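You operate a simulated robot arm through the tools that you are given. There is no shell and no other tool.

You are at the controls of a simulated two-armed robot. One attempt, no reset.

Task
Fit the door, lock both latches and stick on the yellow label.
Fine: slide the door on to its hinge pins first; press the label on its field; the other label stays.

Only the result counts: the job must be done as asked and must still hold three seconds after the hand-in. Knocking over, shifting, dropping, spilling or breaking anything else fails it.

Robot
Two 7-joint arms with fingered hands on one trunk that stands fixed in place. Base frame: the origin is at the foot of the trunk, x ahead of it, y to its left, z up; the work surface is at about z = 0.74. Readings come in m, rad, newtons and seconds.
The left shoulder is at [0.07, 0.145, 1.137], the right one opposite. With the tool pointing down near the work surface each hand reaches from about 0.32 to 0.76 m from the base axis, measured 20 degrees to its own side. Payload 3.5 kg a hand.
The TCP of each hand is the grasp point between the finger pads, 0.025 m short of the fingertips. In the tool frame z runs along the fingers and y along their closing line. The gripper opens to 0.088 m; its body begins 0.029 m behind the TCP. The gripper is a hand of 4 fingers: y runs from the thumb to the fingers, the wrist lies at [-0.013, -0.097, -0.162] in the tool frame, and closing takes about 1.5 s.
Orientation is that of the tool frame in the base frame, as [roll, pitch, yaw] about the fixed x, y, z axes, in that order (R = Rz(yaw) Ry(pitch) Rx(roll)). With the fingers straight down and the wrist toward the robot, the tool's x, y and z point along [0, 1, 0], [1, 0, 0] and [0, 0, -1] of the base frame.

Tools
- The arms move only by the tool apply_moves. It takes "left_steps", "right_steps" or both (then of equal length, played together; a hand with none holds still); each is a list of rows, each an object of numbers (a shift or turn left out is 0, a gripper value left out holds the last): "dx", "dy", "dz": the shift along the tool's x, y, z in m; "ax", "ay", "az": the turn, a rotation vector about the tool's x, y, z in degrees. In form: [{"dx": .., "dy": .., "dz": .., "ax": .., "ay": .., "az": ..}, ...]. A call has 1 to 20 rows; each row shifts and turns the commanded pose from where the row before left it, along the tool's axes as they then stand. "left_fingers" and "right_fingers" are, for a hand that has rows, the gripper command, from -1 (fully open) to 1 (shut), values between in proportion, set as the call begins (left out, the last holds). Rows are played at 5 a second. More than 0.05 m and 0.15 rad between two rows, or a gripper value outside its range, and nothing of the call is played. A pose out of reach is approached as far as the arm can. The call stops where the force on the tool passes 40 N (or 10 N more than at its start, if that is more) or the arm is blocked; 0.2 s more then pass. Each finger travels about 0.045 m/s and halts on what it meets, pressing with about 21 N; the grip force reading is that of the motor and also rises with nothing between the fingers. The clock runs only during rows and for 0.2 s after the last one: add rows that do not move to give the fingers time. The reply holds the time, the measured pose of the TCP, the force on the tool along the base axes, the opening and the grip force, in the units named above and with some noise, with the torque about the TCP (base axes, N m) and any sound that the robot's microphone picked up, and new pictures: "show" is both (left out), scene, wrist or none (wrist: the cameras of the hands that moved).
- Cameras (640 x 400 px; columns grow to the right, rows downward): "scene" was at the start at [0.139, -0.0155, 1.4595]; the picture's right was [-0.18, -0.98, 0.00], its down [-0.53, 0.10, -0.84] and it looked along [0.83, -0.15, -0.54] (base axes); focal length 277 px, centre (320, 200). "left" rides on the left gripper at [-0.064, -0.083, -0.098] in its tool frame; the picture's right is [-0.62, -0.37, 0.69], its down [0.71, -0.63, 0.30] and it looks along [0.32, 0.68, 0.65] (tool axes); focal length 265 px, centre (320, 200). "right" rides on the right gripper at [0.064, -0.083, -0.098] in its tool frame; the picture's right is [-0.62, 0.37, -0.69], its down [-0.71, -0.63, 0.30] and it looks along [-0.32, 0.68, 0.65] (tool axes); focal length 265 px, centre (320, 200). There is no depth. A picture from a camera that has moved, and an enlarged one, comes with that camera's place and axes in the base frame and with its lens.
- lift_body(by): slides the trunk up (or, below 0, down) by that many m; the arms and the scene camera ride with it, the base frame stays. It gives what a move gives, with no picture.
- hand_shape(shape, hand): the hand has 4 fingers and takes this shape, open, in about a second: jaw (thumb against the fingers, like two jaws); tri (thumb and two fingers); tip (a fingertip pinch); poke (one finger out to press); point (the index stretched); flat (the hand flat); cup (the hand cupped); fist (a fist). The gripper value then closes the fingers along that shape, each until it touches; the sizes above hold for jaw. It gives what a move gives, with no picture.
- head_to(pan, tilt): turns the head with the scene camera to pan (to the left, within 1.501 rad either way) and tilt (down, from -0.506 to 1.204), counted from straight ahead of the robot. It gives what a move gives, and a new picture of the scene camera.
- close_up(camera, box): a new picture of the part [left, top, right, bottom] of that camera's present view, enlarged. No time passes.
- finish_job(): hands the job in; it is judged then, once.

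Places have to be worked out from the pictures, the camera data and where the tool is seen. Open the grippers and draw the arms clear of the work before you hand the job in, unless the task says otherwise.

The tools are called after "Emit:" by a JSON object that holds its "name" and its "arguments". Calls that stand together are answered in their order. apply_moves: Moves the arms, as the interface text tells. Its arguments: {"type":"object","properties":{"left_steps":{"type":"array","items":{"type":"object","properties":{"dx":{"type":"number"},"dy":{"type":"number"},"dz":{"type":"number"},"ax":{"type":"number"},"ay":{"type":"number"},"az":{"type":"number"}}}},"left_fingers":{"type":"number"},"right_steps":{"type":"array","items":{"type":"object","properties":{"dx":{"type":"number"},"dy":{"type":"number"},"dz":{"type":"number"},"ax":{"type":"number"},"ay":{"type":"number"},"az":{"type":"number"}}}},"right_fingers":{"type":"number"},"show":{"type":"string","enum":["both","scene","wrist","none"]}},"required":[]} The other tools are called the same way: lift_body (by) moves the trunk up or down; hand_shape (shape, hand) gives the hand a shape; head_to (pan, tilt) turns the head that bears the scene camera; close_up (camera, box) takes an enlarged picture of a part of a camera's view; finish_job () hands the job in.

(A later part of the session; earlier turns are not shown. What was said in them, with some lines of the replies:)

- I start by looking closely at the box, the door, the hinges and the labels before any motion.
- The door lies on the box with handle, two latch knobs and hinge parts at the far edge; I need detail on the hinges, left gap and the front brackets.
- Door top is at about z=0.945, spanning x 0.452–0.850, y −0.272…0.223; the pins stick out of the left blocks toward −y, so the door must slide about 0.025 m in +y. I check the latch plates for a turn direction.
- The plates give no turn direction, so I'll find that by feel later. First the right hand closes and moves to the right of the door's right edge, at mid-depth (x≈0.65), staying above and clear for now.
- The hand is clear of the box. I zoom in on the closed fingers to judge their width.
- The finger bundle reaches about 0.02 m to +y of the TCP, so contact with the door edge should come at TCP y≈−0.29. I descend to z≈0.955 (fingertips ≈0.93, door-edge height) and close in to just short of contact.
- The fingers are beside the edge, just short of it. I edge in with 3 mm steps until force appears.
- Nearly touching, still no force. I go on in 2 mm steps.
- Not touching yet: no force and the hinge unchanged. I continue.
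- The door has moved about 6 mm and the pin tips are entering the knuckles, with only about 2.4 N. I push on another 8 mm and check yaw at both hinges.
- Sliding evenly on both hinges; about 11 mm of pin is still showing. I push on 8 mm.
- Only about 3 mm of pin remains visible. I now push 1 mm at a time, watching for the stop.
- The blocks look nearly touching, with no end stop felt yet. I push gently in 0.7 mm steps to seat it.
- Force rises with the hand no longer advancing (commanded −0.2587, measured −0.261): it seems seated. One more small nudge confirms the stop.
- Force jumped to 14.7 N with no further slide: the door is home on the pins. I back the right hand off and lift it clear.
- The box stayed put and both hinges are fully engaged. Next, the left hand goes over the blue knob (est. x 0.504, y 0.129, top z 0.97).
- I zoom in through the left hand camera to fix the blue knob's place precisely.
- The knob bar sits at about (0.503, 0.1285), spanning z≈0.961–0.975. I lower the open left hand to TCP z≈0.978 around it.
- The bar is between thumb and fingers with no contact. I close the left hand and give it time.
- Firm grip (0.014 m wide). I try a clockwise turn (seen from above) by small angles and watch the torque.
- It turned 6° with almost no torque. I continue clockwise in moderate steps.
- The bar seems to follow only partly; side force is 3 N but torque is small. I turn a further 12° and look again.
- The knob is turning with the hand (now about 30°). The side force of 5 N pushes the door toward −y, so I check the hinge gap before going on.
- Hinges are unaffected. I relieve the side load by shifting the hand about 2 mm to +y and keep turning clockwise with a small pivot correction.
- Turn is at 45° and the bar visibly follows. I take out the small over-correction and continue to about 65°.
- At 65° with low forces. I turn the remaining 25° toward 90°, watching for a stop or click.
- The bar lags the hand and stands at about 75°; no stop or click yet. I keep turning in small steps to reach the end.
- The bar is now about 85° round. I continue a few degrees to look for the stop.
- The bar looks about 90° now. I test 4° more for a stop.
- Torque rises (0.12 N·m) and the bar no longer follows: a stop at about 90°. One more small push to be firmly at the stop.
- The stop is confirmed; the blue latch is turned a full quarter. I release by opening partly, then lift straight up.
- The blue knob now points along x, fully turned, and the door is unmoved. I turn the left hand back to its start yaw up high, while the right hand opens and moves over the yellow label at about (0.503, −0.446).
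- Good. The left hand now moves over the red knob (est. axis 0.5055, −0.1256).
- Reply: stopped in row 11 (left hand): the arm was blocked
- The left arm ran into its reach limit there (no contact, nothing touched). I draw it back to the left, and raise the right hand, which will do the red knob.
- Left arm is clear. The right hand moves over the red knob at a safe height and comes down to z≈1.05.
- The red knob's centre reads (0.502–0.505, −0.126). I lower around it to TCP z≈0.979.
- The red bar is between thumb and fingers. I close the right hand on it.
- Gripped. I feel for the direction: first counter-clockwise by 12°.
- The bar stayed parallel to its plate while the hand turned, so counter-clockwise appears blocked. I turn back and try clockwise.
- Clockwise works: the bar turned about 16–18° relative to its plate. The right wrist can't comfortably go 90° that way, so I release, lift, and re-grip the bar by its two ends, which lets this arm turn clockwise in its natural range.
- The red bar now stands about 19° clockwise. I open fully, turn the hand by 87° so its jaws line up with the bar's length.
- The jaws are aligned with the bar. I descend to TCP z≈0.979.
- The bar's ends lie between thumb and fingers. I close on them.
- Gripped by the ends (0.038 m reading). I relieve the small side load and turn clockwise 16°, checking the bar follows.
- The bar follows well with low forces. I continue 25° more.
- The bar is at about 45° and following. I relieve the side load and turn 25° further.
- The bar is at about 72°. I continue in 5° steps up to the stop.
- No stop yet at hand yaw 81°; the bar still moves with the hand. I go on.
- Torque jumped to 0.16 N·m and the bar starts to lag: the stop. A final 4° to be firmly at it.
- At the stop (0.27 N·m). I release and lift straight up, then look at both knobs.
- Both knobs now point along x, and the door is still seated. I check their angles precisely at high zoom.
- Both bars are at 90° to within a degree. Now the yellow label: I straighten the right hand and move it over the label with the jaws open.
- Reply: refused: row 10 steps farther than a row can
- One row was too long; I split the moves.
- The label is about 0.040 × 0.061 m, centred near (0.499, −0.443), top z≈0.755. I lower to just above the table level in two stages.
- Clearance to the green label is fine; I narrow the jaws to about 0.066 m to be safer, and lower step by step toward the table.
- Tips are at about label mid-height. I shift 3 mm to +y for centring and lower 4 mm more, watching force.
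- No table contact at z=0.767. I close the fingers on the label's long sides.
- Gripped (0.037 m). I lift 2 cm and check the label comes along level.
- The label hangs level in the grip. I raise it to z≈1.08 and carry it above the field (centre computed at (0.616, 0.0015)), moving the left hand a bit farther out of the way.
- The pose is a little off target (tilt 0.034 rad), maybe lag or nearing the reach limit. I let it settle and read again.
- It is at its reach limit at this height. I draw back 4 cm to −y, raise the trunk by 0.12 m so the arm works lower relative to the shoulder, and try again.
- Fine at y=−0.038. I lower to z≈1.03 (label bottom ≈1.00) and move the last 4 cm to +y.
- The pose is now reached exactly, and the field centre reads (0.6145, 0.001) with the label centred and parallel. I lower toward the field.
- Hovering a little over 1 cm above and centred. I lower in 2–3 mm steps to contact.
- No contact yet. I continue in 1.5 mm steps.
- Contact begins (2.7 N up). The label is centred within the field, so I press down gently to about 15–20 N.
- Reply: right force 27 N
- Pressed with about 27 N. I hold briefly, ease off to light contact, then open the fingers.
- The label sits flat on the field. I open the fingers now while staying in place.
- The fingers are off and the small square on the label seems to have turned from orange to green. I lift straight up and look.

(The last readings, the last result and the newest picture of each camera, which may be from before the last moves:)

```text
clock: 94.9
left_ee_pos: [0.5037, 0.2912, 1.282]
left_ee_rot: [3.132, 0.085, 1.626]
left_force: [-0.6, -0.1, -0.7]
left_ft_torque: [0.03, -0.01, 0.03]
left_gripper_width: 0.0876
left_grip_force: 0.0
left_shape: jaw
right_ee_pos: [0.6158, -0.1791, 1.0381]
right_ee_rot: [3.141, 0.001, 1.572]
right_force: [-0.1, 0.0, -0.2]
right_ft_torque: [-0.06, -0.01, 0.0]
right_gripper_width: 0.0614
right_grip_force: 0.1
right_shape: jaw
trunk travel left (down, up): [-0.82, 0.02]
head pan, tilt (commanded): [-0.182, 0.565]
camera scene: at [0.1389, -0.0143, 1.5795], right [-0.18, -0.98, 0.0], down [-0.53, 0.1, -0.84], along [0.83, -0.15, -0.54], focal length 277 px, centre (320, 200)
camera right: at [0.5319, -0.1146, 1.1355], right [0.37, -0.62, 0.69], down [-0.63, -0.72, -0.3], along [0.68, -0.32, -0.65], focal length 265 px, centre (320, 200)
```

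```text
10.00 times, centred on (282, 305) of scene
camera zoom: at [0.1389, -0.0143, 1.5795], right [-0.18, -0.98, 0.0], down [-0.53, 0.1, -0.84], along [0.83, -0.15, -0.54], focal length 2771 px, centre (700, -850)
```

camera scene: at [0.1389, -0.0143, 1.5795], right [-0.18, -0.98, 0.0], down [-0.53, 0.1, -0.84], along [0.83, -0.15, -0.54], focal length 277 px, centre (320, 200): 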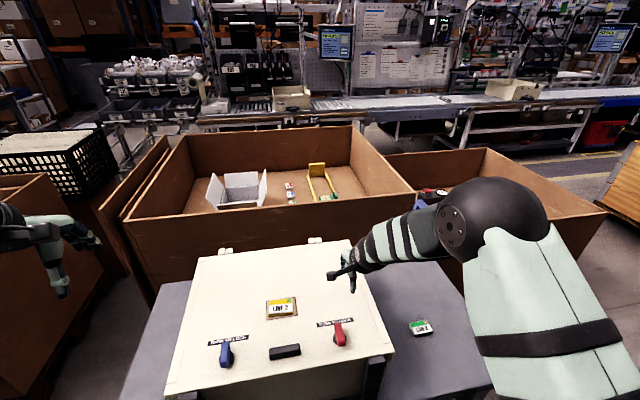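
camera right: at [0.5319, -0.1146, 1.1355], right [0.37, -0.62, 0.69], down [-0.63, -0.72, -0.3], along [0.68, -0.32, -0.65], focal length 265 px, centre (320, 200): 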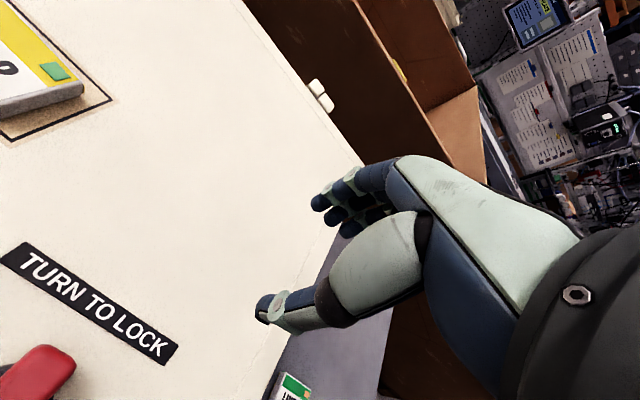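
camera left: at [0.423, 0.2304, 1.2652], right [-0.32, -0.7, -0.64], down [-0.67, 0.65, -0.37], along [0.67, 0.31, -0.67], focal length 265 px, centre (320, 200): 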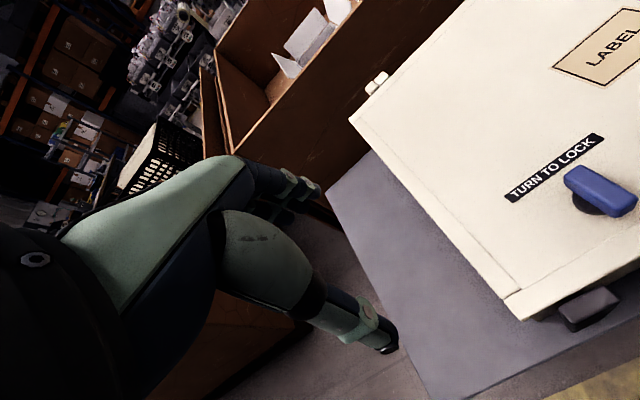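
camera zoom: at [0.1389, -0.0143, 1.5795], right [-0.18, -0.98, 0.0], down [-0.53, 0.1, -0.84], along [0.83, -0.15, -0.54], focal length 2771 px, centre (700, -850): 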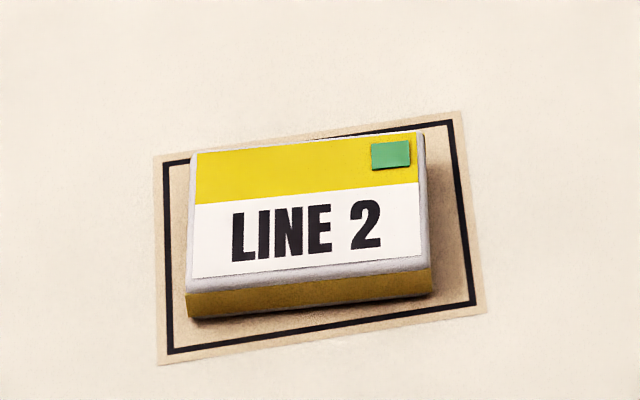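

The label lies flat inside its field and its indicator square has turned green. I open both hands fully, move them clear, and then check everything once more.

Emit:
{"name": "apply_moves", "arguments": {"right_steps": [{"dz": -0.04}, {"dz": -0.04}, {"dz": -0.04, "dx": -0.02}, {"dx": -0.04, "dy": -0.02}, {"dx": -0.04, "dy": -0.02}, {"dx": -0.04, "dy": -0.03}, {"dx": -0.03, "dy": -0.03}, {"dx": -0.03, "dy": -0.03}, {"dy": -0.03, "dz": -0.03}, {"dy": -0.03, "dz": -0.03}, {}], "left_steps": [{}, {}, {}, {"dx": 0.01}, {"dx": 0.01}, {"dx": 0.01}, {}, {}, {}, {}, {}], "right_fingers": -1, "left_fingers": -1}}

Emit:
{"name": "close_up", "arguments": {"camera": "scene", "box": [150, 225, 430, 400]}}

Emit:
{"name": "close_up", "arguments": {"camera": "scene", "box": [190, 230, 270, 280]}}

Emit:
{"name": "close_up", "arguments": {"camera": "scene", "box": [295, 225, 375, 275]}}

Emit:
{"name": "close_up", "arguments": {"camera": "scene", "box": [200, 330, 248, 372]}}

Emit:
{"name": "close_up", "arguments": {"camera": "scene", "box": [315, 312, 363, 354]}}

```text
clock: 97.3
left_ee_pos: [0.5035, 0.3167, 1.2805]
left_ee_rot: [3.133, 0.083, 1.629]
left_force: [-0.6, -0.5, 0.4]
left_ft_torque: [-0.01, 0.01, 0.01]
left_gripper_width: 0.0877
left_grip_force: 0.0
left_shape: jaw
right_ee_pos: [0.4267, -0.3797, 1.2155]
right_ee_rot: [3.141, -0.001, 1.57]
right_force: [0.1, 0.3, -0.8]
right_ft_torque: [0.0, 0.01, -0.03]
right_gripper_width: 0.088
right_grip_force: 0.0
right_shape: jaw
trunk travel left (down, up): [-0.82, 0.02]
head pan, tilt (commanded): [-0.182, 0.565]
camera scene: at [0.14, -0.0172, 1.5793], right [-0.18, -0.98, 0.0], down [-0.53, 0.1, -0.84], along [0.83, -0.15, -0.54], focal length 277 px, centre (320, 200)
camera right: at [0.344, -0.3152, 1.3128], right [0.37, -0.62, 0.69], down [-0.63, -0.71, -0.3], along [0.68, -0.32, -0.65], focal length 265 px, centre (320, 200)
camera left: at [0.422, 0.2571, 1.3827], right [-0.32, -0.69, -0.64], down [-0.67, 0.65, -0.37], along [0.67, 0.31, -0.67], focal length 265 px, centre (320, 200)
```

scene: 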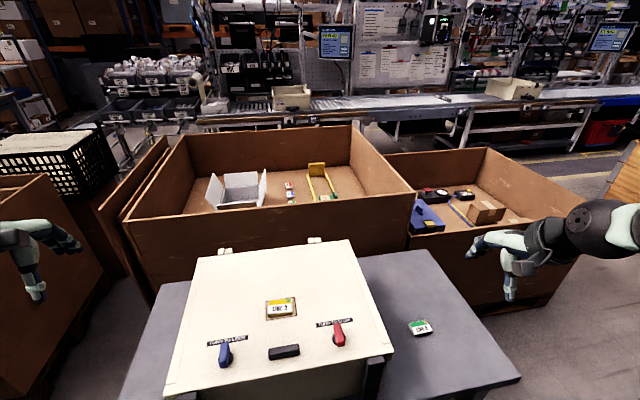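
right: 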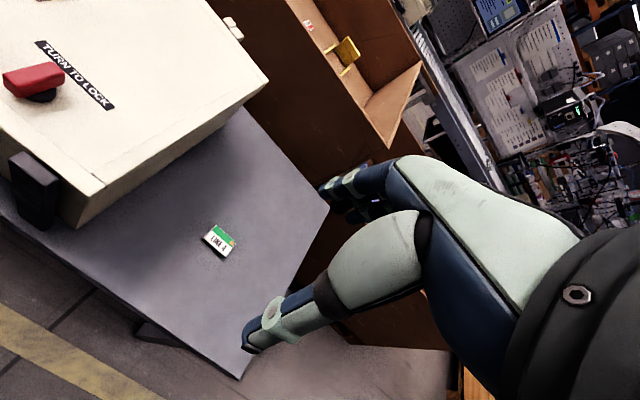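
left: 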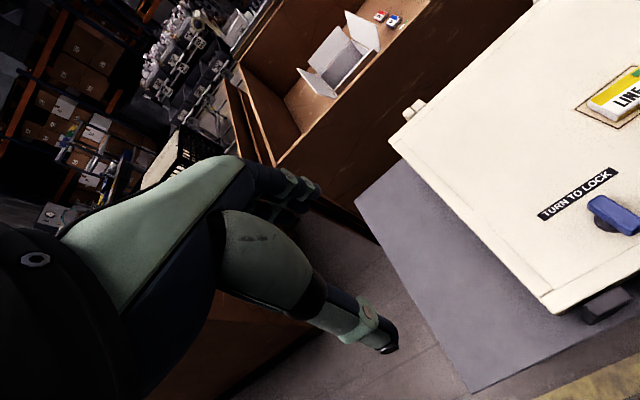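

```text
2.29 times, centred on (290, 312) of scene
camera zoom: at [0.14, -0.0172, 1.5793], right [-0.18, -0.98, 0.0], down [-0.53, 0.1, -0.84], along [0.83, -0.15, -0.54], focal length 633 px, centre (389, -57)
```

zoom: 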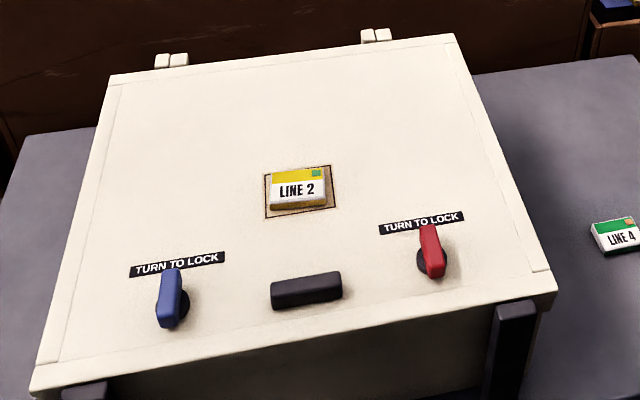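

```text
8.00 times, centred on (230, 255) of scene
camera zoom: at [0.14, -0.0172, 1.5793], right [-0.18, -0.98, 0.0], down [-0.53, 0.1, -0.84], along [0.83, -0.15, -0.54], focal length 2217 px, centre (1040, -240)
```

zoom: 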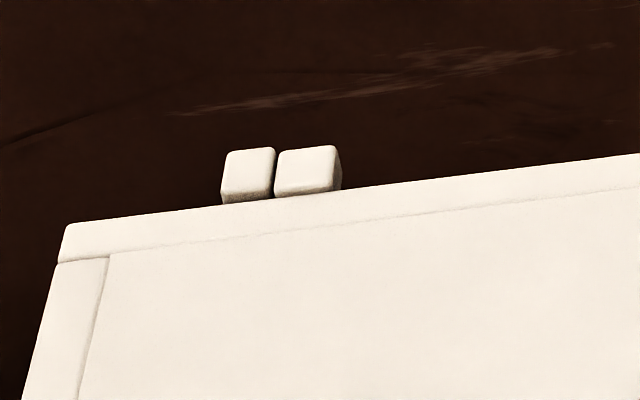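

```text
8.00 times, centred on (335, 250) of scene
camera zoom: at [0.14, -0.0172, 1.5793], right [-0.18, -0.98, 0.0], down [-0.53, 0.1, -0.84], along [0.83, -0.15, -0.54], focal length 2217 px, centre (200, -200)
```

zoom: 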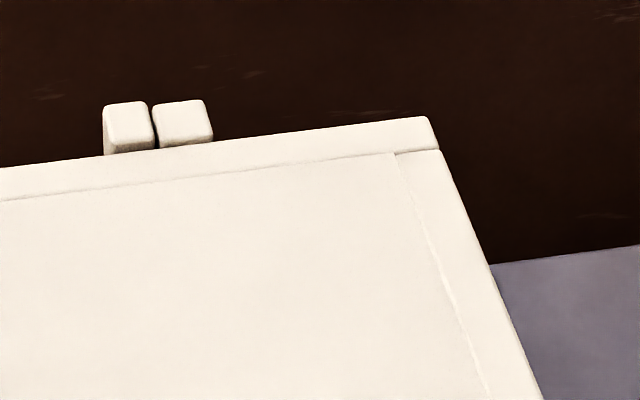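

```text
9.52 times, centred on (224, 351) of scene
camera zoom: at [0.14, -0.0172, 1.5793], right [-0.18, -0.98, 0.0], down [-0.53, 0.1, -0.84], along [0.83, -0.15, -0.54], focal length 2639 px, centre (1234, -1238)
```

zoom: 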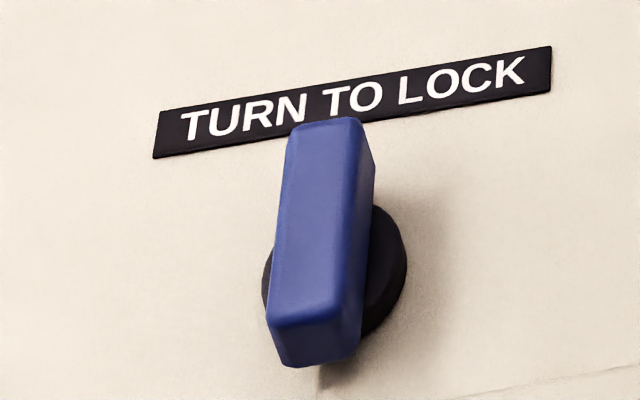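

```text
9.52 times, centred on (339, 333) of scene
camera zoom: at [0.14, -0.0172, 1.5793], right [-0.18, -0.98, 0.0], down [-0.53, 0.1, -0.84], along [0.83, -0.15, -0.54], focal length 2639 px, centre (139, -1067)
```

zoom: 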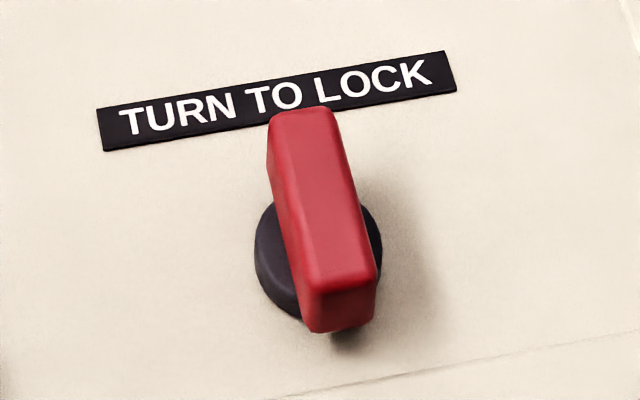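

All checks out: both hinges are fully home, both knobs sit square at the locked stop, the yellow label is on its field with a green indicator, and the green label is untouched. Both hands are open and clear, so I hand the job in.

Emit:
{"name": "finish_job", "arguments": {}}

```text
The job is handed in.
```

The door is on its hinges, both latches are locked, and the yellow LINE 2 label is on its field. I've handed the job in but haven't seen a verdict. I heard no click from either latch, so I judged them locked by feel and from the pictures.

- **Door:** I slid it about 27 mm to the left until it stopped hard on both hinge pins. The last pictures show both hinges still closed up.
- **Latches:** Both knobs turned clockwise a quarter turn until they stopped, and both still sit at 90°.
- **Yellow label:** I pressed it on with about 27 N. It lies inside the printed field, and the small square on it turned from orange to green.
- **Everything else:** In the last pictures the green LINE 4 label and the box are where they were, and nothing was knocked over or dropped. The trunk is 0.12 m higher than at the start, because the right arm couldn't otherwise reach the field.

Both grippers are open and clear of the work.
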